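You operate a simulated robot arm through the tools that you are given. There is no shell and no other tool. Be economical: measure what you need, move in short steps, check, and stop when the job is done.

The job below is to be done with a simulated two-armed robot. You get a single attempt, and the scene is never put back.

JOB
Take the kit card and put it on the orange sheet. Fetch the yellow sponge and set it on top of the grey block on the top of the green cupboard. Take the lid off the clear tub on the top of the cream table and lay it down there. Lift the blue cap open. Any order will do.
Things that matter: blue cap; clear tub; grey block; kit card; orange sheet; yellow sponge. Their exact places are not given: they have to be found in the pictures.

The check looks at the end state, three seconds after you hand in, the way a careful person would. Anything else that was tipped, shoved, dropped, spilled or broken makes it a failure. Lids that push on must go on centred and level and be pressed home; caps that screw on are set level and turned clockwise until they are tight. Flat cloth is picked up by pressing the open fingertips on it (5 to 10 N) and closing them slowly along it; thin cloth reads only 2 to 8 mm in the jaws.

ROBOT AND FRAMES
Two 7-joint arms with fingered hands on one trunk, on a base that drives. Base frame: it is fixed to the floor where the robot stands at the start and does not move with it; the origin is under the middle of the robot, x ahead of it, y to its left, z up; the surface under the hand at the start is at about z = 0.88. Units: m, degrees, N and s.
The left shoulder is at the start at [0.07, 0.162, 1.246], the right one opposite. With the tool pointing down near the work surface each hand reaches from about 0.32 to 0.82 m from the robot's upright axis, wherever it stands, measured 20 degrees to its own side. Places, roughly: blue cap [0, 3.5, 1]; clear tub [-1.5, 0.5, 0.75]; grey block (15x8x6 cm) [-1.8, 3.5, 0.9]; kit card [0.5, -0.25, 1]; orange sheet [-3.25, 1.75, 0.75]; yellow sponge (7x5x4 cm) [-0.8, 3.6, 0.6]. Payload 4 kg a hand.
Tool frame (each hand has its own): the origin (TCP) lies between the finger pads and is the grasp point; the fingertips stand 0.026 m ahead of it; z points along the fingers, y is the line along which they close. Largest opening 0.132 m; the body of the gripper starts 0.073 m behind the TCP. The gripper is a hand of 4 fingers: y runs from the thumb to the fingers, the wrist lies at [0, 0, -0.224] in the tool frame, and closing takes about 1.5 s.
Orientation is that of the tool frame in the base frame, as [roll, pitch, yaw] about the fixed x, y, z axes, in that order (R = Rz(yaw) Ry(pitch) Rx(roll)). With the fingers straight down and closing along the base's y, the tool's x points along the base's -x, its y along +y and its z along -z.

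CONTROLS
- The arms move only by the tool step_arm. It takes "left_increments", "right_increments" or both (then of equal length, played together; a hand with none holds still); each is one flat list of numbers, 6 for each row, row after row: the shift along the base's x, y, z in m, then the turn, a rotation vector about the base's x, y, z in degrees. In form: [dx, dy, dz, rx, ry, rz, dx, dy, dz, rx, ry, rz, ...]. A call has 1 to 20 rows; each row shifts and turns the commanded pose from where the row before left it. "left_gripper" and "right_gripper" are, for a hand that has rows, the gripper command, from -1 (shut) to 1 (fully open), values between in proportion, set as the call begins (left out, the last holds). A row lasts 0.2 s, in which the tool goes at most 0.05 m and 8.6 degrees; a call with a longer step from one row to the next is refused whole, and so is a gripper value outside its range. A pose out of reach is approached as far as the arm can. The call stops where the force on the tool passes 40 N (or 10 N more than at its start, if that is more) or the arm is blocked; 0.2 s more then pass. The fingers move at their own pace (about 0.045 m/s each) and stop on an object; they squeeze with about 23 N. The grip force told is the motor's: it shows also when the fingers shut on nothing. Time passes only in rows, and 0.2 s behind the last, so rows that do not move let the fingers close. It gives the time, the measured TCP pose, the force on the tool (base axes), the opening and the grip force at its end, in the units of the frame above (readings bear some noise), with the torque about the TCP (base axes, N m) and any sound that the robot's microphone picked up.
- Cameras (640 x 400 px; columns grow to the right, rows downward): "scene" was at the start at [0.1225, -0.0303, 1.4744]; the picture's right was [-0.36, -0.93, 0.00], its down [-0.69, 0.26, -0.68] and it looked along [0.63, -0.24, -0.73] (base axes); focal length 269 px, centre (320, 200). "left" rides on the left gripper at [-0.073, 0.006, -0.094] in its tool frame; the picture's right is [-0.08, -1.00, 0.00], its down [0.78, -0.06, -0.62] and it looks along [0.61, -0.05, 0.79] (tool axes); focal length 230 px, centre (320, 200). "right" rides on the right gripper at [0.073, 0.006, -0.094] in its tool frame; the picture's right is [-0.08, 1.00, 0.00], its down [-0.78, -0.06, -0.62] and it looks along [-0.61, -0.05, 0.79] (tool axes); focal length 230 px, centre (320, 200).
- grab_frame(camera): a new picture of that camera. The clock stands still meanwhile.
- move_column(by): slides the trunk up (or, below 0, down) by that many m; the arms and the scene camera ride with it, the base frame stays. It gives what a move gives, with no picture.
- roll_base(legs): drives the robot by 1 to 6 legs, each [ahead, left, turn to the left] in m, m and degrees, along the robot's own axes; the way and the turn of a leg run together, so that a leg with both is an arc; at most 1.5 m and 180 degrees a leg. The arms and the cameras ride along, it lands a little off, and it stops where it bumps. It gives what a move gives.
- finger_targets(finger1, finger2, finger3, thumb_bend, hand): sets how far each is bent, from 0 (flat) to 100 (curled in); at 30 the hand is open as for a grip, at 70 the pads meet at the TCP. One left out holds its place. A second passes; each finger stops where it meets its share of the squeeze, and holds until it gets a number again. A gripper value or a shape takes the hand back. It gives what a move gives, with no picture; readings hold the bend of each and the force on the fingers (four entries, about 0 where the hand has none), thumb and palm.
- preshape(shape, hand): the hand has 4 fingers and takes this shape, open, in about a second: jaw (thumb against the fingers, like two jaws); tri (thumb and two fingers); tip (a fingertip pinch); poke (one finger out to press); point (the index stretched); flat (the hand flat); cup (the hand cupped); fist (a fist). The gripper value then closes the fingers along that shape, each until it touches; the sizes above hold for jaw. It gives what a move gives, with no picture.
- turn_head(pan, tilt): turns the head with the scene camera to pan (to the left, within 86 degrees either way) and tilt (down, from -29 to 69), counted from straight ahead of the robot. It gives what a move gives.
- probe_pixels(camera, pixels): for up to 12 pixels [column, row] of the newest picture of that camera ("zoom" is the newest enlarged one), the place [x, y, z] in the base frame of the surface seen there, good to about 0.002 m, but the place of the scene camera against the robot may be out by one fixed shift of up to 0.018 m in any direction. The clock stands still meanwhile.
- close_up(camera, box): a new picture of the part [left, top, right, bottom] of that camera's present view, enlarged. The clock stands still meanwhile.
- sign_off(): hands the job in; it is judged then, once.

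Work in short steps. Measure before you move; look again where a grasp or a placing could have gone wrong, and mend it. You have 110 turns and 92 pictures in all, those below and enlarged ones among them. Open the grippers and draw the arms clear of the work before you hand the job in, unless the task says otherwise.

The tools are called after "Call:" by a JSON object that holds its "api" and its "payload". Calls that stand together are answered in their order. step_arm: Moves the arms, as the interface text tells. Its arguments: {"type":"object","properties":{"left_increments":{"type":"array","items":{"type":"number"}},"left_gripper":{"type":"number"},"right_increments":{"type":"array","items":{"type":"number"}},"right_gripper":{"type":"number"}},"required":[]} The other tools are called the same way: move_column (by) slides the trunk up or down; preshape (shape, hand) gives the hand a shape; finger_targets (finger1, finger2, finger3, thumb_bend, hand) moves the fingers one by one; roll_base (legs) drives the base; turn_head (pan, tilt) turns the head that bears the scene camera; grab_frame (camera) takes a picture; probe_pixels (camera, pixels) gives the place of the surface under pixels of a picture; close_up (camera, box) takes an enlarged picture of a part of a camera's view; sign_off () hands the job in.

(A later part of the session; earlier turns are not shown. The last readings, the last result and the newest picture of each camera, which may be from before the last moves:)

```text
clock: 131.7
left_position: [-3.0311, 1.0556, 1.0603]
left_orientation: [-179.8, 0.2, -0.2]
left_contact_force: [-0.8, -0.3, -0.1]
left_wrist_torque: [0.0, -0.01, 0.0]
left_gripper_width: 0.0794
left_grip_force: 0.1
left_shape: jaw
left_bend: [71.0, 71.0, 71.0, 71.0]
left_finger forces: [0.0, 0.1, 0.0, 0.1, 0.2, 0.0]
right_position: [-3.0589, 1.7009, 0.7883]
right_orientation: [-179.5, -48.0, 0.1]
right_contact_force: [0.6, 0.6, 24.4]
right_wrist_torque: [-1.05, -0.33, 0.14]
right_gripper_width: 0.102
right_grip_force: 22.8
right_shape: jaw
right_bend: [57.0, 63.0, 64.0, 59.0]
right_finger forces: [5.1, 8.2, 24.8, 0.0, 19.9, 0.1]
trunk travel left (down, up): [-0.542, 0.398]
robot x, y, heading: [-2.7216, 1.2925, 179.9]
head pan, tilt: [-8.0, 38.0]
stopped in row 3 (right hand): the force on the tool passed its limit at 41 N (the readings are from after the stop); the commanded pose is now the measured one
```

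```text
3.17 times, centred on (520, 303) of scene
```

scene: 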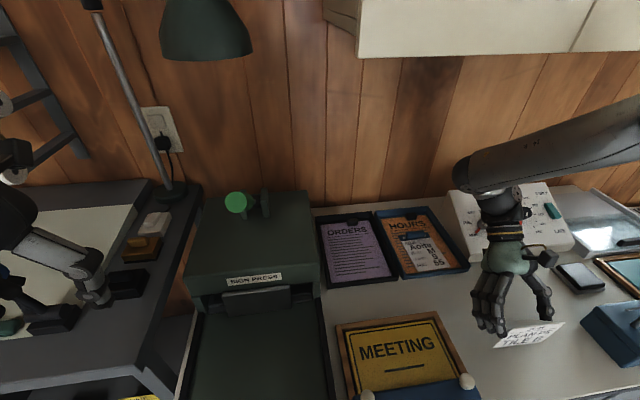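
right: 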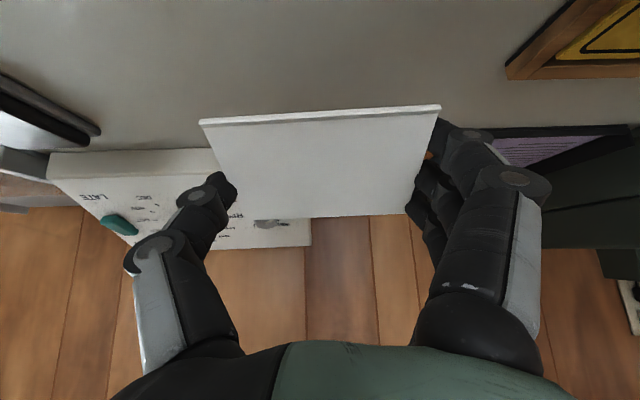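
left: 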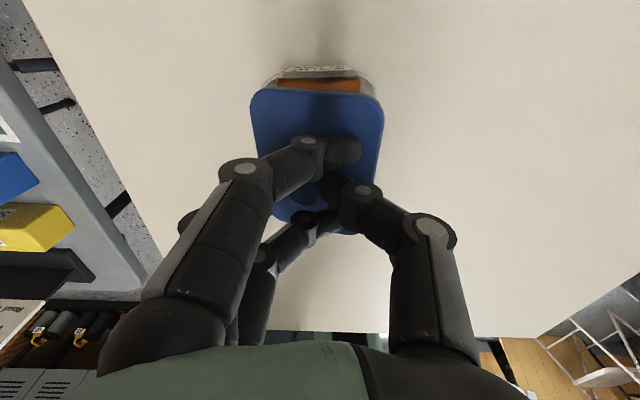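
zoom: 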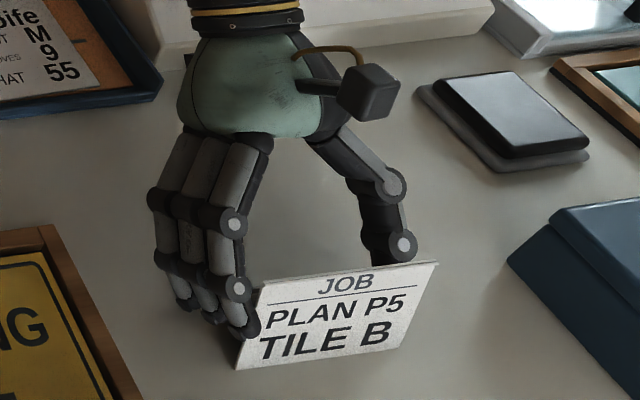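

It rotated further and looks upright. I open the hand slowly.

Call:
{"api": "step_arm", "payload": {"right_increments": [0, 0, 0.001, 0, 0, 0, 0, 0, 0, 0, 0, 0, 0, 0, 0, 0, 0, 0, 0, 0, 0, 0, 0, 0, 0, 0, 0, 0, 0, 0], "right_gripper": 0.95}}

Call:
{"api": "close_up", "payload": {"camera": "scene", "box": [380, 190, 610, 350]}}

```text
clock: 132.3
left_position: [-3.0327, 1.0571, 1.06]
left_orientation: [-180.0, -0.1, -0.2]
left_contact_force: [-0.3, 0.1, -0.1]
left_wrist_torque: [-0.03, -0.04, 0.0]
left_gripper_width: 0.0792
left_grip_force: 0.0
left_shape: jaw
left_bend: [71.0, 71.0, 71.0, 71.0]
left_finger forces: [0.0, 0.0, 0.0, 0.0, 0.1, 0.1]
right_position: [-3.0603, 1.7032, 0.788]
right_orientation: [-179.4, -48.0, 0.0]
right_contact_force: [0.9, 0.6, 4.4]
right_wrist_torque: [-0.37, -0.06, 0.13]
right_gripper_width: 0.1285
right_grip_force: 0.1
right_shape: jaw
right_bend: [35.0, 35.0, 35.0, 33.0]
right_finger forces: [0.0, 0.0, 4.5, 0.1, 0.0, 0.1]
trunk travel left (down, up): [-0.542, 0.398]
robot x, y, heading: [-2.7204, 1.2883, 179.9]
head pan, tilt: [-8.0, 38.0]
stopped in row 3 (right hand): the force on the tool passed its limit at 42 N (the readings are from after the stop); the commanded pose is now the measured one
```

```text
2.50 times, centred on (495, 270) of scene
```

zoom: 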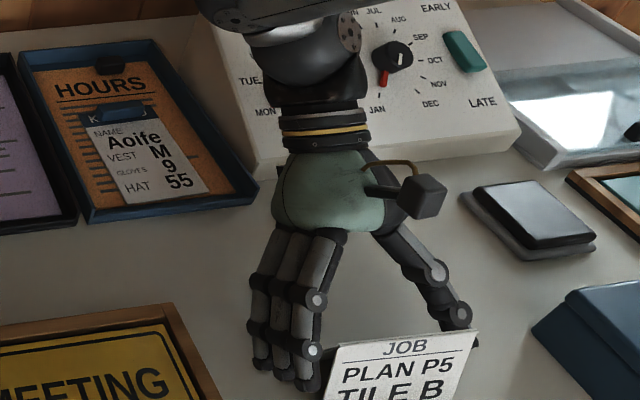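

The sign is standing. I raise the hand straight up clear of it.

Call:
{"api": "step_arm", "payload": {"right_increments": [0, 0, 0.015, 0, 0, 0, 0, 0, 0.025, 0, 0, 0, 0, 0, 0.035, 0, 0, 0, 0, 0, 0.035, 0, 4, 0, 0, 0, 0, 0, 8, 0, 0, 0, 0, 0, 8, 0, 0, 0, 0, 0, 8, 0, 0, 0, 0, 0, 8, 0, 0, 0, 0, 0, 8, 0, 0, 0, 0, 0, 4, 0, 0, 0, 0, 0, 0, 0], "right_gripper": 1}}

Call:
{"api": "close_up", "payload": {"camera": "scene", "box": [380, 190, 610, 350]}}

```text
clock: 134.7
left_position: [-3.032, 1.0564, 1.061]
left_orientation: [-180.0, 0.1, -0.2]
left_contact_force: [0.5, 0.6, 0.2]
left_wrist_torque: [0.0, -0.05, 0.0]
left_gripper_width: 0.0792
left_grip_force: 0.0
left_shape: jaw
left_bend: [71.0, 71.0, 71.0, 71.0]
left_finger forces: [0.0, 0.1, 0.1, 0.0, 0.0, 0.0]
right_position: [-3.034, 1.7013, 0.8828]
right_orientation: [-179.3, 0.0, -0.1]
right_contact_force: [0.4, -0.2, 0.1]
right_wrist_torque: [-0.01, 0.02, 0.02]
right_gripper_width: 0.1318
right_grip_force: 0.0
right_shape: jaw
right_bend: [30.0, 30.0, 30.0, 30.0]
right_finger forces: [0.1, 0.1, 0.1, 0.0, 0.1, 0.0]
right hand out of reach, approached as far as the arm can: row 2, 3
trunk travel left (down, up): [-0.542, 0.398]
robot x, y, heading: [-2.7185, 1.2845, 179.8]
head pan, tilt: [-8.0, 38.0]
```

```text
2.50 times, centred on (495, 270) of scene
```

zoom: 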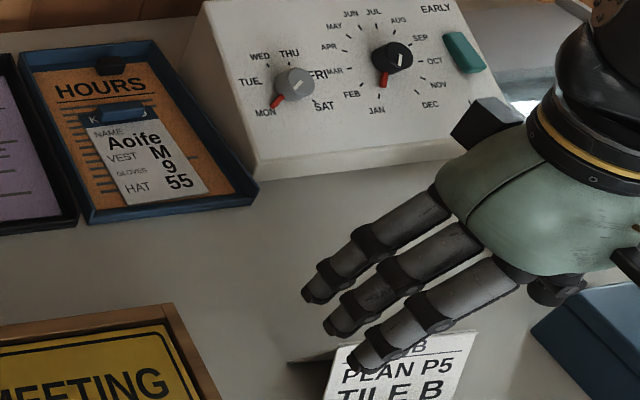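

The sign stands. I measure it with the right camera to move it back to its original place (ridge x≈−3.163, y≈1.70).

Call:
{"api": "grab_frame", "payload": {"camera": "right"}}

```text
22 pictures are left
```

right: 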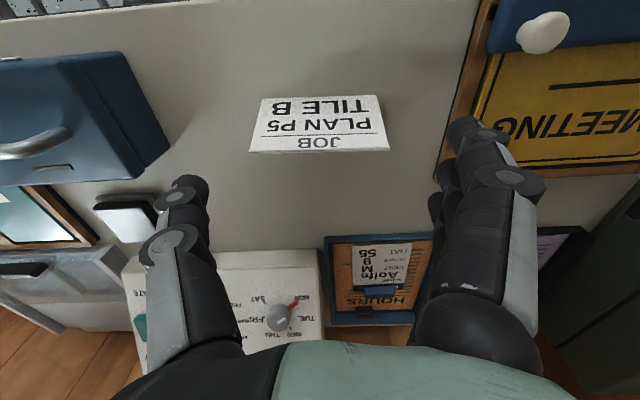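

Call:
{"api": "probe_pixels", "payload": {"camera": "right", "pixels": [[252, 150], [387, 147], [320, 149], [264, 100], [376, 98], [320, 110], [335, 260]]}}

```text
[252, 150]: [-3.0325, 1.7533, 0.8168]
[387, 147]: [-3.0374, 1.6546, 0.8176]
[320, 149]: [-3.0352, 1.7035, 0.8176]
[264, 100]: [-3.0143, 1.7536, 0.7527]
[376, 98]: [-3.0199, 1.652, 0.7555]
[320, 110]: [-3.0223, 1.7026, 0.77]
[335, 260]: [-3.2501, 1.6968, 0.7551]
```

Ridge is at x −3.035, y 1.704, yaw +3°. I grip its ends from above, lift slightly, and carry it to x −3.164, y 1.698, yaw 0.

Call:
{"api": "step_arm", "payload": {"right_increments": [0, 0.003, -0.025, 0, 0, 3, 0, 0, -0.025, 0, 0, 0, 0, 0, -0.018, 0, 0, 0, 0, 0, 0, 0, 0, 0]}}

Call:
{"api": "step_arm", "payload": {"right_increments": [0, 0, 0, 0, 0, 0, 0, 0, 0, 0, 0, 0, 0, 0, 0, 0, 0, 0, 0, 0, 0, 0, 0, 0, 0, 0, 0, 0, 0, 0], "right_gripper": 0.25}}

```text
clock: 135.7
left_position: [-3.0325, 1.057, 1.0595]
left_orientation: [-180.0, 0.2, -0.2]
left_contact_force: [0.2, 0.7, 0.2]
left_wrist_torque: [0.03, -0.03, 0.0]
left_gripper_width: 0.0791
left_grip_force: 0.0
left_shape: jaw
left_bend: [71.0, 71.0, 71.0, 71.0]
left_finger forces: [0.0, 0.0, 0.0, 0.0, 0.1, 0.1]
right_position: [-3.0356, 1.7036, 0.8141]
right_orientation: [-179.3, 0.1, 3.2]
right_contact_force: [0.0, -0.5, -0.3]
right_wrist_torque: [-0.02, 0.04, 0.02]
right_gripper_width: 0.1322
right_grip_force: 0.1
right_shape: jaw
right_bend: [30.0, 30.0, 30.0, 30.0]
right_finger forces: [0.0, 0.0, 0.1, 0.1, 0.0, 0.0]
trunk travel left (down, up): [-0.542, 0.398]
robot x, y, heading: [-2.7196, 1.2884, 179.9]
head pan, tilt: [-8.0, 38.0]
```

```text
clock: 136.9
left_position: [-3.0328, 1.0574, 1.0601]
left_orientation: [-179.9, 0.0, -0.3]
left_contact_force: [0.2, -0.4, 0.2]
left_wrist_torque: [-0.02, -0.02, 0.0]
left_gripper_width: 0.0793
left_grip_force: 0.0
left_shape: jaw
left_bend: [71.0, 71.0, 71.0, 71.0]
left_finger forces: [0.0, 0.0, 0.1, 0.0, 0.0, 0.1]
right_position: [-3.0347, 1.7042, 0.8147]
right_orientation: [-179.3, 0.1, 3.0]
right_contact_force: [-0.3, -0.3, 0.0]
right_wrist_torque: [-0.02, 0.04, -0.04]
right_gripper_width: 0.0772
right_grip_force: 0.2
right_shape: jaw
right_bend: [73.0, 61.0, 73.0, 58.0]
right_finger forces: [0.0, 0.8, 0.0, 0.0, 0.7, 0.0]
trunk travel left (down, up): [-0.542, 0.398]
robot x, y, heading: [-2.7186, 1.2877, 179.9]
head pan, tilt: [-8.0, 38.0]
```

Only middle finger and thumb touch lightly. I tighten just those two.

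Call:
{"api": "finger_targets", "payload": {"hand": "right", "finger2": 70, "thumb_bend": 68, "finger1": 60, "finger3": 60}}

Call:
{"api": "step_arm", "payload": {"right_increments": [0, 0, 0.006, 0, 0, 0, -0.02, 0, 0.002, 0, 0, 0, 0, 0, 0, 0, 0, 0]}}

Call:
{"api": "close_up", "payload": {"camera": "scene", "box": [380, 190, 610, 350]}}

```text
clock: 137.9
left_position: [-3.0305, 1.0558, 1.0623]
left_orientation: [-179.9, 0.1, -0.2]
left_contact_force: [0.7, 0.1, 0.1]
left_wrist_torque: [0.0, 0.01, 0.0]
left_gripper_width: 0.0792
left_grip_force: 0.1
left_shape: jaw
left_bend: [71.0, 71.0, 71.0, 71.0]
left_finger forces: [0.1, 0.0, 0.0, 0.1, 0.0, 0.0]
right_position: [-3.0341, 1.7048, 0.8145]
right_orientation: [-179.1, 0.2, 3.0]
right_contact_force: [-1.4, 3.0, 11.1]
right_wrist_torque: [0.55, 0.07, -0.05]
right_gripper_width: 0.05
right_grip_force: 17.7
right_shape: fingers
right_bend: [60.0, 46.0, 60.0, 62.0]
right_finger forces: [0.1, 16.7, 0.0, 0.0, 19.2, 0.0]
trunk travel left (down, up): [-0.542, 0.398]
robot x, y, heading: [-2.7154, 1.2852, 180.0]
head pan, tilt: [-8.0, 38.0]
```

```text
clock: 138.7
left_position: [-3.0311, 1.0564, 1.0612]
left_orientation: [-179.9, 0.1, -0.2]
left_contact_force: [-0.7, 0.3, 0.5]
left_wrist_torque: [-0.03, 0.01, -0.03]
left_gripper_width: 0.0794
left_grip_force: 0.0
left_shape: jaw
left_bend: [71.0, 71.0, 71.0, 71.0]
left_finger forces: [0.0, 0.0, 0.0, 0.0, 0.1, 0.0]
right_position: [-3.0548, 1.7049, 0.8212]
right_orientation: [-179.3, 0.0, 3.1]
right_contact_force: [1.1, -0.1, 0.3]
right_wrist_torque: [-0.02, 0.01, 0.03]
right_gripper_width: 0.0488
right_grip_force: 17.6
right_shape: fingers
right_bend: [60.0, 46.0, 60.0, 62.0]
right_finger forces: [0.1, 17.2, 0.1, 0.0, 17.5, 0.0]
trunk travel left (down, up): [-0.542, 0.398]
robot x, y, heading: [-2.7164, 1.2859, 179.8]
head pan, tilt: [-8.0, 38.0]
```

```text
2.50 times, centred on (495, 270) of scene
```

zoom: 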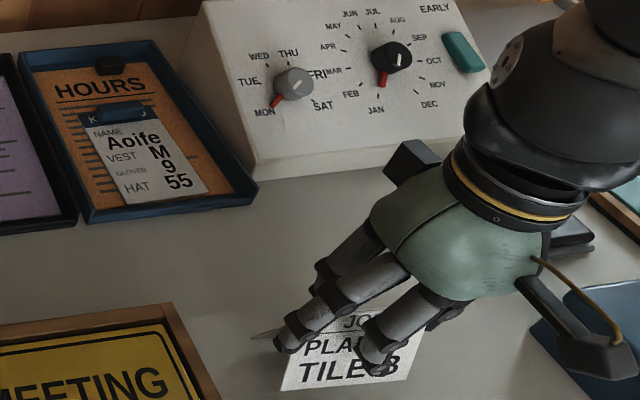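

Held. I carry it to x≈−3.164 and look before lowering.

Call:
{"api": "step_arm", "payload": {"right_increments": [-0.04, 0, 0, 0, 0, -3, -0.04, 0, 0, 0, 0, 0, -0.029, 0, 0, 0, 0, 0, 0, 0, 0, 0, 0, 0]}}

Call:
{"api": "close_up", "payload": {"camera": "scene", "box": [380, 170, 580, 310]}}

```text
clock: 139.7
left_position: [-3.0324, 1.0563, 1.061]
left_orientation: [-180.0, 0.2, -0.2]
left_contact_force: [0.0, 0.0, -0.5]
left_wrist_torque: [-0.03, 0.01, -0.01]
left_gripper_width: 0.0793
left_grip_force: 0.1
left_shape: jaw
left_bend: [71.0, 71.0, 71.0, 71.0]
left_finger forces: [0.0, 0.0, 0.1, 0.0, 0.1, 0.0]
right_position: [-3.1622, 1.7044, 0.8222]
right_orientation: [-179.4, 0.1, 0.0]
right_contact_force: [0.6, -0.9, -1.1]
right_wrist_torque: [0.01, 0.01, -0.01]
right_gripper_width: 0.0485
right_grip_force: 17.4
right_shape: fingers
right_bend: [60.0, 46.0, 60.0, 62.0]
right_finger forces: [0.1, 17.1, 0.1, 0.1, 17.4, 0.0]
trunk travel left (down, up): [-0.542, 0.398]
robot x, y, heading: [-2.7185, 1.2892, 179.8]
head pan, tilt: [-8.0, 38.0]
```

```text
2.86 times, centred on (480, 240) of scene
```

zoom: 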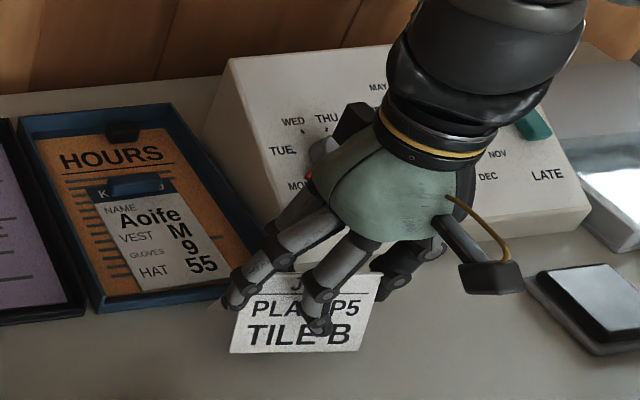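

Call:
{"api": "probe_pixels", "payload": {"camera": "zoom", "pixels": [[234, 347], [355, 346], [374, 283], [260, 300], [365, 310], [300, 345]]}}

```text
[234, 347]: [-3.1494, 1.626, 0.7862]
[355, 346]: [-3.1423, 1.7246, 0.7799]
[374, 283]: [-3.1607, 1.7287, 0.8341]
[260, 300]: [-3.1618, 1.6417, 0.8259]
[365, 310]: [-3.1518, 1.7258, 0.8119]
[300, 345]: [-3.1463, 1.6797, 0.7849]
```

Sign needs +0.014 in y and +4° yaw. I correct and lower to contact.

Call:
{"api": "step_arm", "payload": {"right_increments": [-0.002, 0.014, 0, 0, 0, 4, 0, 0, -0.004, 0, 0, 0, 0, 0, -0.003, 0, 0, 0, 0, 0, -0.002, 0, 0, 0, 0, 0, 0, 0, 0, 0]}}

```text
clock: 140.9
left_position: [-3.0302, 1.0558, 1.0607]
left_orientation: [-179.9, 0.1, -0.2]
left_contact_force: [0.0, 0.0, 0.7]
left_wrist_torque: [0.01, 0.01, -0.01]
left_gripper_width: 0.0791
left_grip_force: 0.1
left_shape: jaw
left_bend: [71.0, 71.0, 71.0, 71.0]
left_finger forces: [0.1, 0.1, 0.0, 0.0, 0.0, 0.1]
right_position: [-3.1637, 1.7184, 0.8148]
right_orientation: [-179.1, 0.2, 4.0]
right_contact_force: [2.6, -0.3, 15.3]
right_wrist_torque: [0.43, 0.05, -0.05]
right_gripper_width: 0.0482
right_grip_force: 17.7
right_shape: fingers
right_bend: [60.0, 46.0, 60.0, 62.0]
right_finger forces: [0.0, 18.3, 0.0, 0.0, 17.3, 0.0]
trunk travel left (down, up): [-0.542, 0.398]
robot x, y, heading: [-2.7192, 1.2895, 179.7]
head pan, tilt: [-8.0, 38.0]
```

Contact. I release all fingers.

Call:
{"api": "finger_targets", "payload": {"hand": "right", "finger1": 32, "finger2": 32, "finger3": 32, "thumb_bend": 36}}

Call:
{"api": "close_up", "payload": {"camera": "scene", "box": [380, 170, 580, 310]}}

```text
clock: 141.9
left_position: [-3.0328, 1.0563, 1.0596]
left_orientation: [180.0, 0.1, -0.2]
left_contact_force: [-0.5, 0.1, -0.4]
left_wrist_torque: [0.0, 0.01, -0.02]
left_gripper_width: 0.0791
left_grip_force: 0.0
left_shape: jaw
left_bend: [71.0, 71.0, 71.0, 71.0]
left_finger forces: [0.0, 0.0, 0.0, 0.0, 0.0, 0.1]
right_position: [-3.165, 1.7172, 0.8125]
right_orientation: [-179.3, 0.1, 4.1]
right_contact_force: [-0.5, 0.3, 1.3]
right_wrist_torque: [0.01, 0.01, 0.0]
right_gripper_width: 0.123
right_grip_force: 0.1
right_shape: fingers
right_bend: [32.0, 32.0, 32.0, 36.0]
right_finger forces: [0.0, 0.0, 0.1, 0.0, 0.1, 0.1]
trunk travel left (down, up): [-0.542, 0.398]
robot x, y, heading: [-2.7187, 1.2882, 179.7]
head pan, tilt: [-8.0, 38.0]
```

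```text
2.86 times, centred on (480, 240) of scene
```

zoom: 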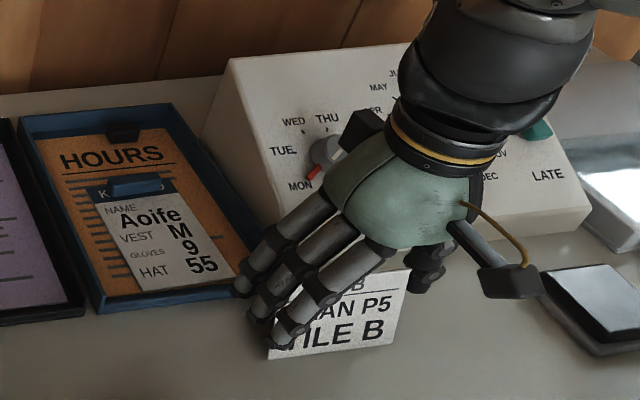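

The sign stands in place. I raise straight up, then pull back toward the robot.

Call:
{"api": "step_arm", "payload": {"right_increments": [0, -0.002, 0.01, 0, 0, 0, 0, 0, 0.015, 0, 0, 0, 0, 0, 0.02, 0, 0, 0, 0.03, 0, 0.01, 0, 0, 0, 0.04, 0, 0.02, 0, 0, 0, 0.04, 0, 0.02, 0, 0, 0, 0.02, 0, 0.04, 0, 0, 0, 0, 0, 0, 0, 0, 0]}}

Call:
{"api": "close_up", "payload": {"camera": "scene", "box": [300, 150, 620, 350]}}

```text
clock: 143.7
left_position: [-3.0332, 1.0566, 1.0604]
left_orientation: [180.0, -0.1, -0.2]
left_contact_force: [-0.1, 0.1, -0.4]
left_wrist_torque: [0.01, -0.02, 0.04]
left_gripper_width: 0.0791
left_grip_force: 0.0
left_shape: jaw
left_bend: [71.0, 71.0, 71.0, 71.0]
left_finger forces: [0.1, 0.0, 0.0, 0.0, 0.1, 0.1]
right_position: [-3.0348, 1.7148, 0.9477]
right_orientation: [-179.3, -0.1, 4.2]
right_contact_force: [-0.7, 0.1, 0.5]
right_wrist_torque: [0.02, 0.02, 0.02]
right_gripper_width: 0.1229
right_grip_force: 0.1
right_shape: fingers
right_bend: [32.0, 32.0, 32.0, 36.0]
right_finger forces: [0.0, 0.0, 0.1, 0.1, 0.0, 0.0]
trunk travel left (down, up): [-0.542, 0.398]
robot x, y, heading: [-2.7176, 1.2861, 179.8]
head pan, tilt: [-8.0, 38.0]
```

```text
2.00 times, centred on (460, 250) of scene
```

zoom: 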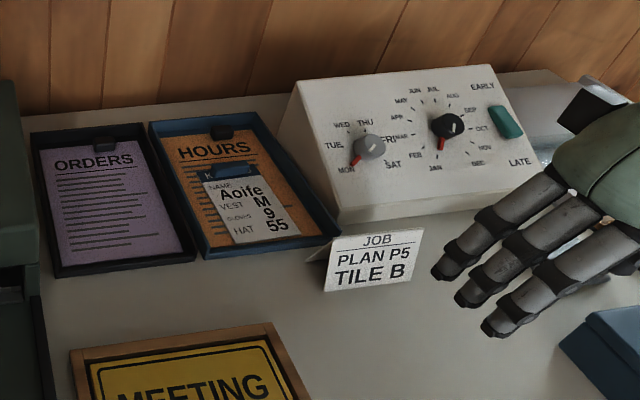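

Call:
{"api": "probe_pixels", "payload": {"camera": "zoom", "pixels": [[335, 240], [420, 231], [328, 287], [410, 276], [376, 238]]}}

```text
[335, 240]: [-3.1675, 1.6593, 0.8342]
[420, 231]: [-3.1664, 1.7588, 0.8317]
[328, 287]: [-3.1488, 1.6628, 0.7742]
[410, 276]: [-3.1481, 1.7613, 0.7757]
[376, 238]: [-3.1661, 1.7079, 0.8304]
```

The sign is 20 mm too far in +y (x and yaw fine). I re-enter with the open hand and nudge it −y with the thumb.

Call:
{"api": "step_arm", "payload": {"right_increments": [-0.02, 0, -0.04, 0, 0, -4, -0.04, 0, -0.02, 0, 0, 0, -0.04, 0, -0.02, 0, 0, 0, -0.031, 0, -0.01, 0, 0, 0, 0, 0, -0.02, 0, 0, 0, 0, 0, -0.02, 0, 0, 0, 0, 0, 0, 0, 0, 0], "right_gripper": 1}}

Call:
{"api": "step_arm", "payload": {"right_increments": [0, -0.008, 0, 0, 0, 0, 0, -0.006, 0, 0, 0, 0, 0, -0.006, 0, 0, 0, 0, 0, -0.006, 0, 0, 0, 0, 0, -0.006, 0, 0, 0, 0, 0, 0, 0, 0, 0, 0]}}

Call:
{"api": "close_up", "payload": {"camera": "scene", "box": [380, 170, 580, 310]}}

```text
clock: 145.3
left_position: [-3.0319, 1.0566, 1.0605]
left_orientation: [179.9, 0.1, -0.2]
left_contact_force: [-0.1, 0.2, 0.2]
left_wrist_torque: [0.0, 0.0, -0.02]
left_gripper_width: 0.0791
left_grip_force: 0.1
left_shape: jaw
left_bend: [71.0, 71.0, 71.0, 71.0]
left_finger forces: [0.1, 0.1, 0.0, 0.0, 0.0, 0.0]
right_position: [-3.1653, 1.7173, 0.8179]
right_orientation: [-179.4, 0.1, 0.0]
right_contact_force: [0.9, -0.1, 0.1]
right_wrist_torque: [0.03, -0.01, 0.01]
right_gripper_width: 0.1318
right_grip_force: 0.2
right_shape: jaw
right_bend: [30.0, 30.0, 30.0, 30.0]
right_finger forces: [0.0, 0.1, 0.0, 0.1, 0.1, 0.1]
trunk travel left (down, up): [-0.542, 0.398]
robot x, y, heading: [-2.7188, 1.2889, 179.6]
head pan, tilt: [-8.0, 38.0]
```

```text
clock: 146.7
left_position: [-3.0322, 1.0566, 1.0607]
left_orientation: [-180.0, 0.0, -0.2]
left_contact_force: [-0.1, -0.3, 0.0]
left_wrist_torque: [0.0, 0.03, -0.02]
left_gripper_width: 0.0793
left_grip_force: 0.1
left_shape: jaw
left_bend: [71.0, 71.0, 71.0, 71.0]
left_finger forces: [0.1, 0.1, 0.0, 0.0, 0.1, 0.0]
right_position: [-3.1661, 1.6839, 0.8189]
right_orientation: [-179.3, 0.0, 0.0]
right_contact_force: [0.6, 0.1, 0.5]
right_wrist_torque: [-0.01, 0.0, -0.01]
right_gripper_width: 0.1321
right_grip_force: 0.1
right_shape: jaw
right_bend: [30.0, 30.0, 30.0, 30.0]
right_finger forces: [0.1, 0.0, 0.0, 0.0, 0.1, 0.0]
trunk travel left (down, up): [-0.542, 0.398]
robot x, y, heading: [-2.7159, 1.2878, 179.9]
head pan, tilt: [-8.0, 38.0]
```

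```text
2.86 times, centred on (480, 240) of scene
```

zoom: 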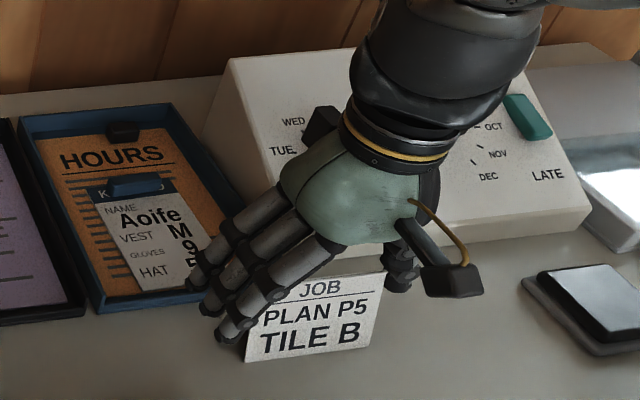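

Call:
{"api": "probe_pixels", "payload": {"camera": "zoom", "pixels": [[383, 275], [368, 343], [246, 358], [320, 285], [370, 335]]}}

```text
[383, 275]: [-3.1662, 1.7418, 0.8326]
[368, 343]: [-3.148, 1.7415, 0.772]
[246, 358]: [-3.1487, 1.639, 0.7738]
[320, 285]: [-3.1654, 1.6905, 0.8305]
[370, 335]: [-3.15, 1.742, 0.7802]
```

The sign is back at its original place (1.64–1.74). I withdraw the hand and leave the desk, turning toward the kitchen side.

Call:
{"api": "step_arm", "payload": {"right_increments": [0, 0.006, 0.005, 0, 0, 0, 0, 0, 0.015, 0, 0, 0, 0, 0, 0.025, 0, 0, 0, 0.03, 0, 0.01, 0, 0, 0, 0.04, 0, 0.02, 0, 0, 0, 0.04, 0, 0.02, 0, 0, 0, 0.02, 0, 0.04, 0, 0, 0, 0, 0, 0, 0, 0, 0]}}

Call:
{"api": "move_column", "payload": {"by": 0.15}}

Call:
{"api": "roll_base", "payload": {"legs": [[-0.5, 0, 0], [0, 0, -90], [1.2, 0, 0], [0, -0.9, 0]]}}

Call:
{"api": "turn_head", "payload": {"pan": 0, "tilt": 30}}

Call:
{"api": "grab_frame", "payload": {"camera": "scene"}}

```text
clock: 148.5
left_position: [-3.0336, 1.0575, 1.062]
left_orientation: [-179.9, 0.1, -0.2]
left_contact_force: [0.1, -0.1, -0.2]
left_wrist_torque: [0.02, -0.03, -0.02]
left_gripper_width: 0.0794
left_grip_force: 0.0
left_shape: jaw
left_bend: [71.0, 71.0, 71.0, 71.0]
left_finger forces: [0.0, 0.0, 0.1, 0.1, 0.1, 0.0]
right_position: [-3.0383, 1.6881, 0.9527]
right_orientation: [-179.3, 0.0, 0.0]
right_contact_force: [-1.3, 0.5, -0.3]
right_wrist_torque: [-0.03, -0.01, 0.02]
right_gripper_width: 0.1318
right_grip_force: 0.1
right_shape: jaw
right_bend: [30.0, 30.0, 30.0, 30.0]
right_finger forces: [0.1, 0.0, 0.1, 0.1, 0.0, 0.1]
trunk travel left (down, up): [-0.542, 0.398]
robot x, y, heading: [-2.7164, 1.2881, 179.8]
head pan, tilt: [-8.0, 38.0]
```

```text
clock: 150.3
left_position: [-3.0306, 1.0568, 1.2109]
left_orientation: [-180.0, 0.0, -0.1]
left_contact_force: [1.2, -0.4, -0.5]
left_wrist_torque: [0.0, 0.04, 0.01]
left_gripper_width: 0.0791
left_grip_force: 0.0
left_shape: jaw
left_bend: [71.0, 71.0, 71.0, 71.0]
left_finger forces: [0.1, 0.0, 0.0, 0.0, 0.0, 0.0]
right_position: [-3.0369, 1.6894, 1.1029]
right_orientation: [-179.3, 0.0, -0.1]
right_contact_force: [-0.5, 0.0, -0.1]
right_wrist_torque: [0.03, -0.03, 0.0]
right_gripper_width: 0.132
right_grip_force: 0.0
right_shape: jaw
right_bend: [30.0, 30.0, 30.0, 30.0]
right_finger forces: [0.0, 0.0, 0.0, 0.1, 0.0, 0.0]
trunk travel left (down, up): [-0.692, 0.248]
robot x, y, heading: [-2.7183, 1.2868, 180.1]
head pan, tilt: [-8.0, 38.0]
```

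```text
clock: 167.0
left_position: [-1.5842, 2.8145, 1.2097]
left_orientation: [-180.0, 0.0, -88.3]
left_contact_force: [0.4, 0.1, 0.1]
left_wrist_torque: [0.02, 0.0, 0.01]
left_gripper_width: 0.079
left_grip_force: 0.0
left_shape: jaw
left_bend: [71.0, 71.0, 71.0, 71.0]
left_finger forces: [0.0, 0.1, 0.1, 0.0, 0.0, 0.0]
right_position: [-0.9518, 2.8412, 1.103]
right_orientation: [-179.3, 0.1, -88.1]
right_contact_force: [0.0, -0.8, 0.2]
right_wrist_torque: [0.03, 0.01, 0.04]
right_gripper_width: 0.1321
right_grip_force: 0.0
right_shape: jaw
right_bend: [30.0, 30.0, 30.0, 30.0]
right_finger forces: [0.0, 0.0, 0.0, 0.0, 0.1, 0.1]
trunk travel left (down, up): [-0.692, 0.248]
robot x, y, heading: [-1.3441, 2.5081, 91.5]
head pan, tilt: [-8.0, 38.0]
```

```text
clock: 167.7
left_position: [-1.5836, 2.8153, 1.2107]
left_orientation: [180.0, 0.0, -88.3]
left_contact_force: [-0.2, 0.4, -0.4]
left_wrist_torque: [-0.02, -0.01, 0.0]
left_gripper_width: 0.0794
left_grip_force: 0.1
left_shape: jaw
left_bend: [71.0, 71.0, 71.0, 71.0]
left_finger forces: [0.0, 0.0, 0.0, 0.0, 0.0, 0.0]
right_position: [-0.9521, 2.8415, 1.1024]
right_orientation: [-179.3, 0.2, -88.2]
right_contact_force: [0.3, -0.3, 0.3]
right_wrist_torque: [-0.01, -0.01, 0.02]
right_gripper_width: 0.132
right_grip_force: 0.0
right_shape: jaw
right_bend: [30.0, 30.0, 30.0, 30.0]
right_finger forces: [0.0, 0.0, 0.0, 0.0, 0.1, 0.1]
trunk travel left (down, up): [-0.692, 0.248]
robot x, y, heading: [-1.3457, 2.5096, 91.7]
head pan, tilt: [0.0, 30.0]
```

```text
16 pictures are left
```

scene: 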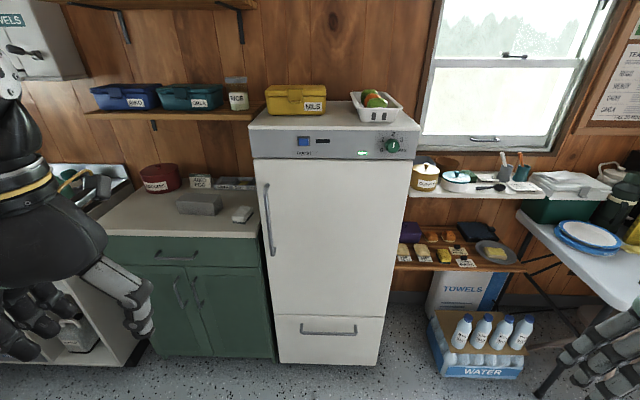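

The grey block is on the cupboard at (200,205); the lower shelf holds several small items. I zoom there.

Call:
{"api": "close_up", "payload": {"camera": "scene", "box": [385, 150, 545, 280]}}

Call:
{"api": "probe_pixels", "payload": {"camera": "scene", "pixels": [[200, 195], [178, 208], [221, 205], [200, 210], [240, 214], [495, 253], [495, 195], [160, 225], [260, 237], [392, 150], [405, 190], [430, 270]]}}

```text
3.08 times, centred on (465, 215) of scene
```

zoom: 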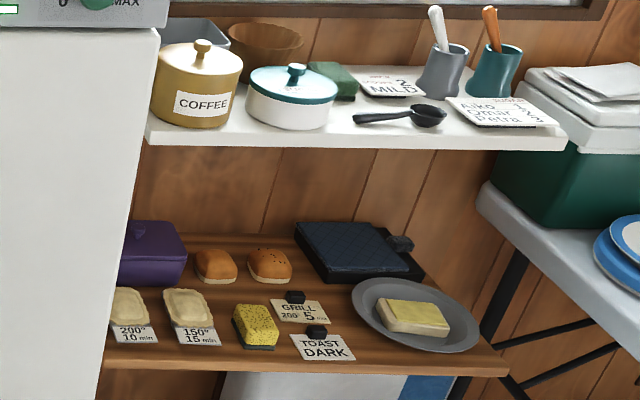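

```text
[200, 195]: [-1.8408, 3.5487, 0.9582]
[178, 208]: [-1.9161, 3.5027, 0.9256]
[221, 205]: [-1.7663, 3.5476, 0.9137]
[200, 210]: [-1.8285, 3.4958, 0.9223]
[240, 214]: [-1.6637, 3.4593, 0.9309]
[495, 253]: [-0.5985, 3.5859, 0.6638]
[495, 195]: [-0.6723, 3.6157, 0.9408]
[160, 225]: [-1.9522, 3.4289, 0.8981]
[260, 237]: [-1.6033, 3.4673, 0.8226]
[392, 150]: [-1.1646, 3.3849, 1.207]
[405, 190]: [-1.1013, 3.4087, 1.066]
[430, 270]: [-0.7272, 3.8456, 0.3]
```

The sponge is the speckled yellow one at zoom (255,325). I probe it and both shelves.

Call:
{"api": "probe_pixels", "payload": {"camera": "zoom", "pixels": [[255, 318], [236, 309], [268, 306], [274, 330], [244, 335], [255, 345], [190, 355], [300, 367], [360, 145], [150, 142], [560, 148], [195, 300]]}}

```text
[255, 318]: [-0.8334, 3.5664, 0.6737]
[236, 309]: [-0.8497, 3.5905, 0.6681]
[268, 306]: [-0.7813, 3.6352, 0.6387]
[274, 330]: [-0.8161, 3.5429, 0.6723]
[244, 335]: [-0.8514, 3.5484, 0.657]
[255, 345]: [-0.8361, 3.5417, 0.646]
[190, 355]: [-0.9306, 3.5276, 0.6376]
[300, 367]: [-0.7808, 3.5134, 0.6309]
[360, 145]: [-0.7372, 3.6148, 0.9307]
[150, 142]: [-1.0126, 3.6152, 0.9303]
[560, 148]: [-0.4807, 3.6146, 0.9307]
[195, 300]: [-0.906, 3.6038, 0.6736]
```

Sponge centre ≈(−0.833,3.568), top z≈0.655, under a shelf whose front is y≈3.615, so I'll come in tilted forward. I drive to about (−1.11,2.94) and lower the trunk.

Call:
{"api": "roll_base", "payload": {"legs": [[0, -0.235, -1.6], [0.43, 0, 0]]}}

Call:
{"api": "move_column", "payload": {"by": -0.25}}

Call:
{"api": "step_arm", "payload": {"right_increments": [0, 0, 0, 7.5, 0, 0, 0, 0, 0, 7.5, 0, 0, 0, 0, 0, 7.5, 0, 0, 0, 0, 0, 7.5, 0, 0, 0, 0, 0, 5, 0, 0, 0, 0, 0, 0, 0, 0], "right_gripper": 0.3}}

Call:
{"api": "grab_frame", "payload": {"camera": "right"}}

```text
clock: 171.7
left_position: [-1.3342, 3.2549, 1.2109]
left_orientation: [180.0, 0.1, -90.3]
left_contact_force: [-0.2, 0.5, -0.1]
left_wrist_torque: [0.03, 0.02, -0.02]
left_gripper_width: 0.0794
left_grip_force: 0.1
left_shape: jaw
left_bend: [71.0, 71.0, 71.0, 71.0]
left_finger forces: [0.0, 0.0, 0.1, 0.1, 0.0, 0.0]
right_position: [-0.7018, 3.2578, 1.1022]
right_orientation: [-179.3, 0.1, -90.1]
right_contact_force: [-0.5, 0.4, -0.2]
right_wrist_torque: [-0.04, -0.01, 0.02]
right_gripper_width: 0.1319
right_grip_force: 0.1
right_shape: jaw
right_bend: [30.0, 30.0, 30.0, 30.0]
right_finger forces: [0.1, 0.0, 0.1, 0.0, 0.0, 0.0]
trunk travel left (down, up): [-0.692, 0.248]
robot x, y, heading: [-1.1064, 2.9446, 89.3]
head pan, tilt: [0.0, 30.0]
```

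```text
clock: 174.3
left_position: [-1.3338, 3.2561, 0.9605]
left_orientation: [-179.9, 0.1, -90.4]
left_contact_force: [-0.9, 0.9, 0.2]
left_wrist_torque: [-0.01, -0.02, 0.01]
left_gripper_width: 0.0792
left_grip_force: 0.1
left_shape: jaw
left_bend: [71.0, 71.0, 71.0, 71.0]
left_finger forces: [0.0, 0.1, 0.0, 0.0, 0.1, 0.0]
right_position: [-0.7027, 3.2589, 0.8524]
right_orientation: [-179.3, 0.2, -90.1]
right_contact_force: [0.1, -0.1, -1.0]
right_wrist_torque: [-0.02, 0.0, 0.02]
right_gripper_width: 0.1321
right_grip_force: 0.0
right_shape: jaw
right_bend: [30.0, 30.0, 30.0, 30.0]
right_finger forces: [0.0, 0.0, 0.0, 0.1, 0.0, 0.1]
trunk travel left (down, up): [-0.442, 0.498]
robot x, y, heading: [-1.103, 2.9425, 89.4]
head pan, tilt: [0.0, 30.0]
```

```text
clock: 175.7
left_position: [-1.334, 3.2561, 0.9609]
left_orientation: [-179.9, 0.2, -90.4]
left_contact_force: [-0.6, -0.3, 0.2]
left_wrist_torque: [0.02, -0.04, 0.01]
left_gripper_width: 0.0792
left_grip_force: 0.1
left_shape: jaw
left_bend: [71.0, 71.0, 71.0, 71.0]
left_finger forces: [0.1, 0.0, 0.1, 0.0, 0.1, 0.1]
right_position: [-0.6935, 3.2402, 0.9054]
right_orientation: [-179.5, 21.5, -90.1]
right_contact_force: [-0.3, -0.3, -0.4]
right_wrist_torque: [-0.03, 0.01, 0.0]
right_gripper_width: 0.0863
right_grip_force: 0.1
right_shape: jaw
right_bend: [70.0, 70.0, 70.0, 67.0]
right_finger forces: [0.0, 0.0, 0.0, 0.1, 0.0, 0.0]
right hand out of reach, approached as far as the arm can: row 2, 3, 4, 5
trunk travel left (down, up): [-0.442, 0.498]
robot x, y, heading: [-1.1046, 2.9439, 89.8]
head pan, tilt: [0.0, 30.0]
```

```text
14 pictures are left
```

right: 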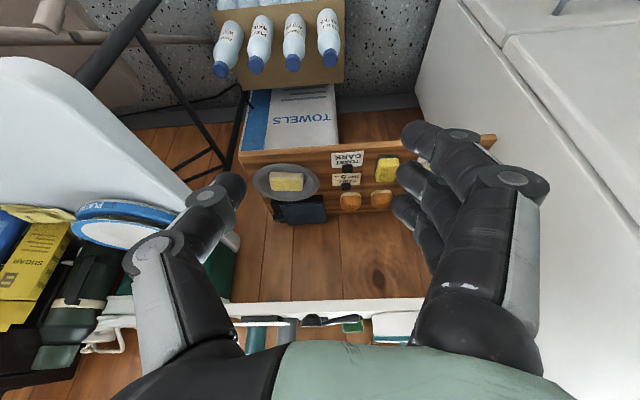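

The sponge is seen at right-camera (387,168). I probe it precisely.

Call:
{"api": "probe_pixels", "payload": {"camera": "right", "pixels": [[387, 168], [377, 160], [398, 160], [378, 178], [396, 180], [347, 160], [345, 185], [381, 200], [420, 148], [300, 160], [330, 300]]}}

```text
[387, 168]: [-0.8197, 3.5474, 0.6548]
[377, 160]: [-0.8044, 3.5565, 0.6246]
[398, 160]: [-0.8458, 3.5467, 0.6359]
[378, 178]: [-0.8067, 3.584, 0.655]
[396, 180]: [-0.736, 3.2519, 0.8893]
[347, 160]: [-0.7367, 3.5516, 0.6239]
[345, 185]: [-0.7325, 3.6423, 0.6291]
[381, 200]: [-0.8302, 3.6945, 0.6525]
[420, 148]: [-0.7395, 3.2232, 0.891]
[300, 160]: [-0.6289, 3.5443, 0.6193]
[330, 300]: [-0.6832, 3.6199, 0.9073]
```

Sponge centre is (−0.823,3.567), top 0.655, shelf 0.62. I move to a standoff at y≈3.50, z≈0.76 and tilt to about 30°.

Call:
{"api": "step_arm", "payload": {"right_increments": [-0.0185, 0.037, -0.0207, 0, 0, 0, -0.0185, 0.037, -0.0207, 0, 0, 0, -0.0185, 0.037, -0.0207, 0, 0, 0, -0.0185, 0.037, -0.0207, 0, 0, 0, -0.0185, 0.037, -0.0207, 0, 0, 0, -0.0185, 0.037, -0.0207, 0, 0, 0, -0.0185, 0.037, -0.0207, 0, 0, 0, 0, 0, 0, 5, 0, 0, 0, 0, 0, 4, 0, 0, 0, 0, 0, 0, 0, 0], "right_gripper": 0.15}}

Call:
{"api": "grab_frame", "payload": {"camera": "right"}}

```text
clock: 177.9
left_position: [-1.3347, 3.2551, 0.9604]
left_orientation: [-180.0, 0.1, -90.3]
left_contact_force: [0.9, 0.5, 1.1]
left_wrist_torque: [0.01, 0.0, 0.03]
left_gripper_width: 0.0791
left_grip_force: 0.0
left_shape: jaw
left_bend: [71.0, 71.0, 71.0, 71.0]
left_finger forces: [0.0, 0.1, 0.0, 0.0, 0.1, 0.0]
right_position: [-0.8211, 3.5013, 0.7611]
right_orientation: [-179.5, 30.6, -90.2]
right_contact_force: [-0.4, 1.0, -0.1]
right_wrist_torque: [-0.01, -0.01, -0.03]
right_gripper_width: 0.0766
right_grip_force: 0.1
right_shape: jaw
right_bend: [72.0, 72.0, 72.0, 70.0]
right_finger forces: [0.0, 0.0, 0.0, 0.0, 0.1, 0.0]
trunk travel left (down, up): [-0.442, 0.498]
robot x, y, heading: [-1.1067, 2.9419, 89.8]
head pan, tilt: [0.0, 30.0]
```

```text
13 pictures are left
```

right: 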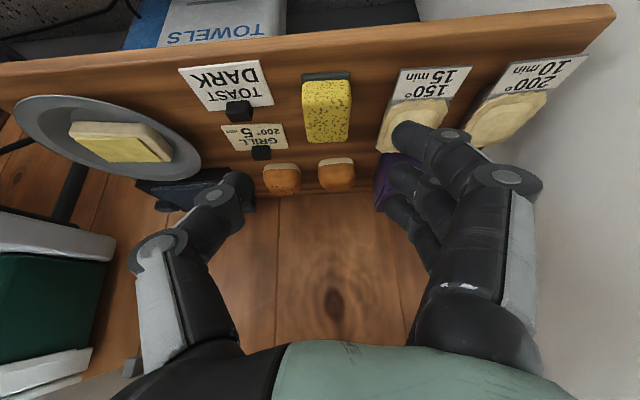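

Call:
{"api": "probe_pixels", "payload": {"camera": "right", "pixels": [[327, 110], [306, 85], [348, 83], [308, 138], [346, 138], [385, 130], [240, 112], [447, 100], [262, 152]]}}

```text
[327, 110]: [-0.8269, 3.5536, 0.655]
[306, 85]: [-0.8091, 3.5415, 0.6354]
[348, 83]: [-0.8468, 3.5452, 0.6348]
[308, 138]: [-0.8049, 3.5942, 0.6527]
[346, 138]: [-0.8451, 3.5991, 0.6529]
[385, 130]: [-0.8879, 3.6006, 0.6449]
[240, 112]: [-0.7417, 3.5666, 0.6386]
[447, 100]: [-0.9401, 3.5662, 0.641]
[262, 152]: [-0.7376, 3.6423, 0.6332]
```

Sponge centre (−0.826,3.570). I go forward then down to z≈0.668 with a 0.07 opening.

Call:
{"api": "step_arm", "payload": {"right_increments": [-0.005, 0.03, -0.01, 0, 0, 0, 0, 0.038, -0.01, 0, 0, 0, 0, 0, -0.03, 0, 0, 0, 0, 0, -0.025, 0, 0, 0, 0, 0, -0.012, 0, 0, 0, 0, 0, -0.006, 0, 0, 0, 0, 0, 0, 0, 0, 0], "right_gripper": 0.06}}

Call:
{"api": "grab_frame", "payload": {"camera": "right"}}

```text
clock: 179.5
left_position: [-1.3346, 3.2566, 0.9609]
left_orientation: [-180.0, 0.1, -90.3]
left_contact_force: [-0.4, -0.3, 0.7]
left_wrist_torque: [-0.01, -0.01, -0.01]
left_gripper_width: 0.0792
left_grip_force: 0.0
left_shape: jaw
left_bend: [71.0, 71.0, 71.0, 71.0]
left_finger forces: [0.0, 0.0, 0.0, 0.0, 0.1, 0.0]
right_position: [-0.8282, 3.5695, 0.6673]
right_orientation: [-179.6, 30.5, -90.1]
right_contact_force: [-0.2, 0.9, 0.3]
right_wrist_torque: [0.04, 0.01, -0.01]
right_gripper_width: 0.0706
right_grip_force: 0.1
right_shape: jaw
right_bend: [72.0, 72.0, 72.0, 70.0]
right_finger forces: [0.0, 0.0, 0.0, 0.1, 0.0, 0.0]
trunk travel left (down, up): [-0.442, 0.498]
robot x, y, heading: [-1.1026, 2.9393, 89.5]
head pan, tilt: [0.0, 30.0]
```

```text
12 pictures are left
```

right: 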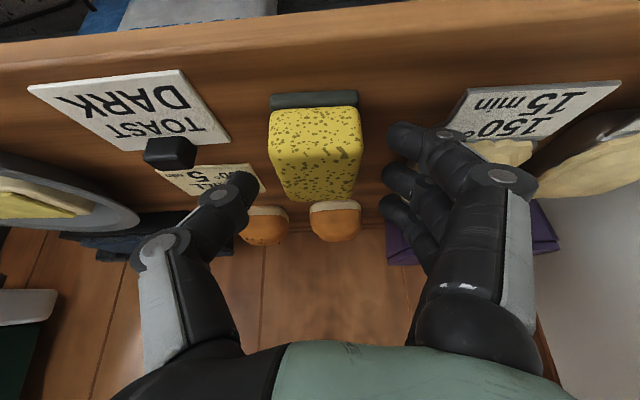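

Straddling the sponge cleanly. Close, then lift slightly and withdraw.

Call:
{"api": "step_arm", "payload": {"right_increments": [0, 0, -0.002, 0, 0, 0, 0, 0, 0, 0, 0, 0, 0, 0, 0, 0, 0, 0, 0, 0, 0, 0, 0, 0, 0, 0, 0, 0, 0, 0, 0, 0, 0, 0, 0, 0], "right_gripper": -1}}

Call:
{"api": "step_arm", "payload": {"right_increments": [0, 0, 0.015, 0, 0, 0, 0, 0, 0.025, 0, 0, 0, 0, -0.02, 0.025, 0, 0, 0, 0, -0.04, 0.02, 0, 0, 0, 0, -0.04, 0.02, 0, 0, 0, 0, 0, 0, 0, 0, 0]}}

Call:
{"api": "grab_frame", "payload": {"camera": "right"}}

```text
clock: 180.9
left_position: [-1.3355, 3.2559, 0.9603]
left_orientation: [180.0, 0.1, -90.4]
left_contact_force: [0.1, 0.5, 0.0]
left_wrist_torque: [0.0, -0.04, 0.02]
left_gripper_width: 0.0793
left_grip_force: 0.1
left_shape: jaw
left_bend: [71.0, 71.0, 71.0, 71.0]
left_finger forces: [0.0, 0.0, 0.1, 0.0, 0.0, 0.0]
right_position: [-0.8275, 3.5682, 0.666]
right_orientation: [-179.6, 30.6, -90.3]
right_contact_force: [-0.9, 1.3, 5.2]
right_wrist_torque: [0.23, 0.14, -0.01]
right_gripper_width: 0.0375
right_grip_force: 23.1
right_shape: jaw
right_bend: [73.0, 73.0, 74.0, 70.0]
right_finger forces: [7.0, 7.1, 13.3, 0.0, 20.6, 0.0]
trunk travel left (down, up): [-0.442, 0.498]
robot x, y, heading: [-1.1021, 2.9416, 89.8]
head pan, tilt: [0.0, 30.0]
```

```text
clock: 182.3
left_position: [-1.3339, 3.2566, 0.9601]
left_orientation: [180.0, 0.0, -90.4]
left_contact_force: [0.2, 0.5, -1.0]
left_wrist_torque: [-0.02, -0.01, 0.0]
left_gripper_width: 0.0795
left_grip_force: 0.0
left_shape: jaw
left_bend: [71.0, 71.0, 71.0, 71.0]
left_finger forces: [0.0, 0.0, 0.1, 0.0, 0.0, 0.0]
right_position: [-0.8279, 3.4683, 0.7689]
right_orientation: [-179.5, 30.5, -90.3]
right_contact_force: [0.3, -0.1, 0.0]
right_wrist_torque: [-0.02, 0.04, -0.02]
right_gripper_width: 0.0372
right_grip_force: 22.9
right_shape: jaw
right_bend: [73.0, 73.0, 74.0, 70.0]
right_finger forces: [7.3, 7.2, 7.8, 0.0, 20.4, 0.0]
trunk travel left (down, up): [-0.442, 0.498]
robot x, y, heading: [-1.1051, 2.9421, 89.8]
head pan, tilt: [0.0, 30.0]
```

```text
11 pictures are left
```

right: 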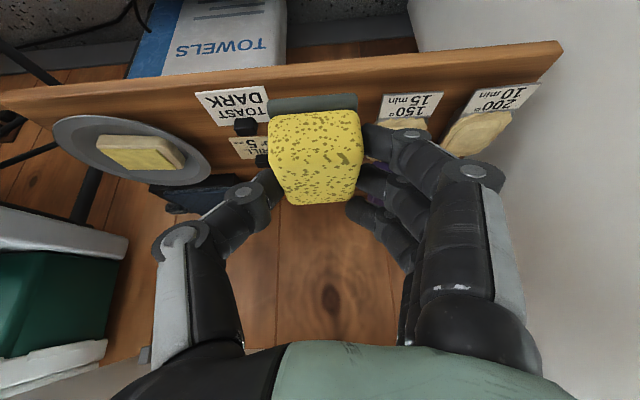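

Sponge held. I back up, raise the trunk 0.25, strafe left to the green cupboard and look.

Call:
{"api": "roll_base", "payload": {"legs": [[-0.3, 0, 0]]}}

Call:
{"api": "move_column", "payload": {"by": 0.28}}

Call:
{"api": "roll_base", "payload": {"legs": [[0, 1.0, 0.3]]}}

Call:
{"api": "turn_head", "payload": {"pan": -12, "tilt": 35}}

Call:
{"api": "grab_frame", "payload": {"camera": "scene"}}

```text
clock: 184.3
left_position: [-1.3367, 2.9646, 0.9599]
left_orientation: [-180.0, 0.0, -90.4]
left_contact_force: [0.4, 0.1, 0.3]
left_wrist_torque: [0.01, 0.02, -0.01]
left_gripper_width: 0.0791
left_grip_force: 0.0
left_shape: jaw
left_bend: [71.0, 71.0, 71.0, 71.0]
left_finger forces: [0.0, 0.0, 0.0, 0.1, 0.0, 0.0]
right_position: [-0.8302, 3.1764, 0.7702]
right_orientation: [-179.5, 30.6, -90.2]
right_contact_force: [0.0, -0.7, -0.3]
right_wrist_torque: [0.0, 0.0, 0.05]
right_gripper_width: 0.0375
right_grip_force: 23.2
right_shape: jaw
right_bend: [73.0, 73.0, 74.0, 70.0]
right_finger forces: [7.4, 7.1, 8.0, 0.1, 20.4, 0.0]
trunk travel left (down, up): [-0.442, 0.498]
robot x, y, heading: [-1.1053, 2.6522, 89.8]
head pan, tilt: [0.0, 30.0]
```

```text
clock: 187.1
left_position: [-1.3356, 2.9639, 1.2399]
left_orientation: [-180.0, -0.1, -90.3]
left_contact_force: [0.1, 0.0, 0.2]
left_wrist_torque: [0.02, -0.05, 0.0]
left_gripper_width: 0.0791
left_grip_force: 0.0
left_shape: jaw
left_bend: [71.0, 71.0, 71.0, 71.0]
left_finger forces: [0.0, 0.0, 0.1, 0.0, 0.0, 0.1]
right_position: [-0.8303, 3.1773, 1.0489]
right_orientation: [-179.5, 30.5, -90.2]
right_contact_force: [-0.4, -0.6, 0.9]
right_wrist_torque: [-0.04, 0.0, -0.03]
right_gripper_width: 0.0374
right_grip_force: 22.9
right_shape: jaw
right_bend: [73.0, 73.0, 74.0, 70.0]
right_finger forces: [7.3, 7.2, 7.9, 0.0, 20.4, 0.0]
trunk travel left (down, up): [-0.722, 0.218]
robot x, y, heading: [-1.1038, 2.6491, 89.6]
head pan, tilt: [0.0, 30.0]
```

```text
clock: 192.3
left_position: [-2.3371, 2.9756, 1.2405]
left_orientation: [179.9, 0.2, -90.8]
left_contact_force: [-0.4, 0.4, 0.9]
left_wrist_torque: [-0.04, 0.01, -0.01]
left_gripper_width: 0.0793
left_grip_force: 0.1
left_shape: jaw
left_bend: [71.0, 71.0, 71.0, 71.0]
left_finger forces: [0.0, 0.0, 0.0, 0.1, 0.1, 0.0]
right_position: [-1.8306, 3.1828, 1.0491]
right_orientation: [-179.6, 30.5, -90.6]
right_contact_force: [0.0, 0.4, 0.1]
right_wrist_torque: [0.01, -0.07, 0.0]
right_gripper_width: 0.0376
right_grip_force: 23.0
right_shape: jaw
right_bend: [73.0, 73.0, 74.0, 70.0]
right_finger forces: [7.3, 7.4, 7.7, 0.0, 20.4, 0.1]
trunk travel left (down, up): [-0.722, 0.218]
robot x, y, heading: [-2.1086, 2.6553, 89.5]
head pan, tilt: [0.0, 30.0]
```

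```text
clock: 193.1
left_position: [-2.3391, 2.9741, 1.2393]
left_orientation: [-179.9, 0.1, -90.8]
left_contact_force: [0.6, 0.0, 0.1]
left_wrist_torque: [0.0, -0.02, 0.01]
left_gripper_width: 0.0793
left_grip_force: 0.1
left_shape: jaw
left_bend: [71.0, 71.0, 71.0, 71.0]
left_finger forces: [0.0, 0.1, 0.0, 0.0, 0.0, 0.1]
right_position: [-1.8315, 3.1814, 1.0494]
right_orientation: [-179.4, 30.5, -90.6]
right_contact_force: [0.5, 0.1, 0.1]
right_wrist_torque: [-0.02, -0.02, -0.02]
right_gripper_width: 0.0371
right_grip_force: 23.2
right_shape: jaw
right_bend: [73.0, 73.0, 74.0, 70.0]
right_finger forces: [7.3, 7.3, 7.8, 0.0, 20.4, 0.0]
trunk travel left (down, up): [-0.722, 0.218]
robot x, y, heading: [-2.1141, 2.6569, 89.4]
head pan, tilt: [-12.0, 35.0]
```

```text
10 pictures are left
```

scene: 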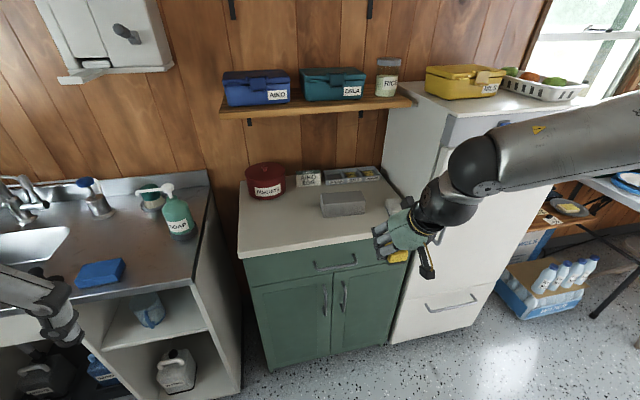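

Block is at (343,203). I probe its corners, the shelf above and the cupboard front.

Call:
{"api": "probe_pixels", "payload": {"camera": "scene", "pixels": [[320, 194], [362, 192], [366, 206], [322, 208], [343, 199], [343, 210], [320, 113], [300, 178], [265, 180], [345, 178], [360, 240]]}}

```text
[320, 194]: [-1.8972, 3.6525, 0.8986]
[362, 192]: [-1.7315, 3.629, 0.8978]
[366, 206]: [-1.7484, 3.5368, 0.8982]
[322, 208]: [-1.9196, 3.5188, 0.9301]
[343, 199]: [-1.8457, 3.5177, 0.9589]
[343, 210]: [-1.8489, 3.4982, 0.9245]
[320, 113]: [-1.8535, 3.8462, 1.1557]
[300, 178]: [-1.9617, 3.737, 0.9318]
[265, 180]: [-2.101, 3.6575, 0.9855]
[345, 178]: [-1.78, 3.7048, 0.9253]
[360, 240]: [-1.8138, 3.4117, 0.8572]
```

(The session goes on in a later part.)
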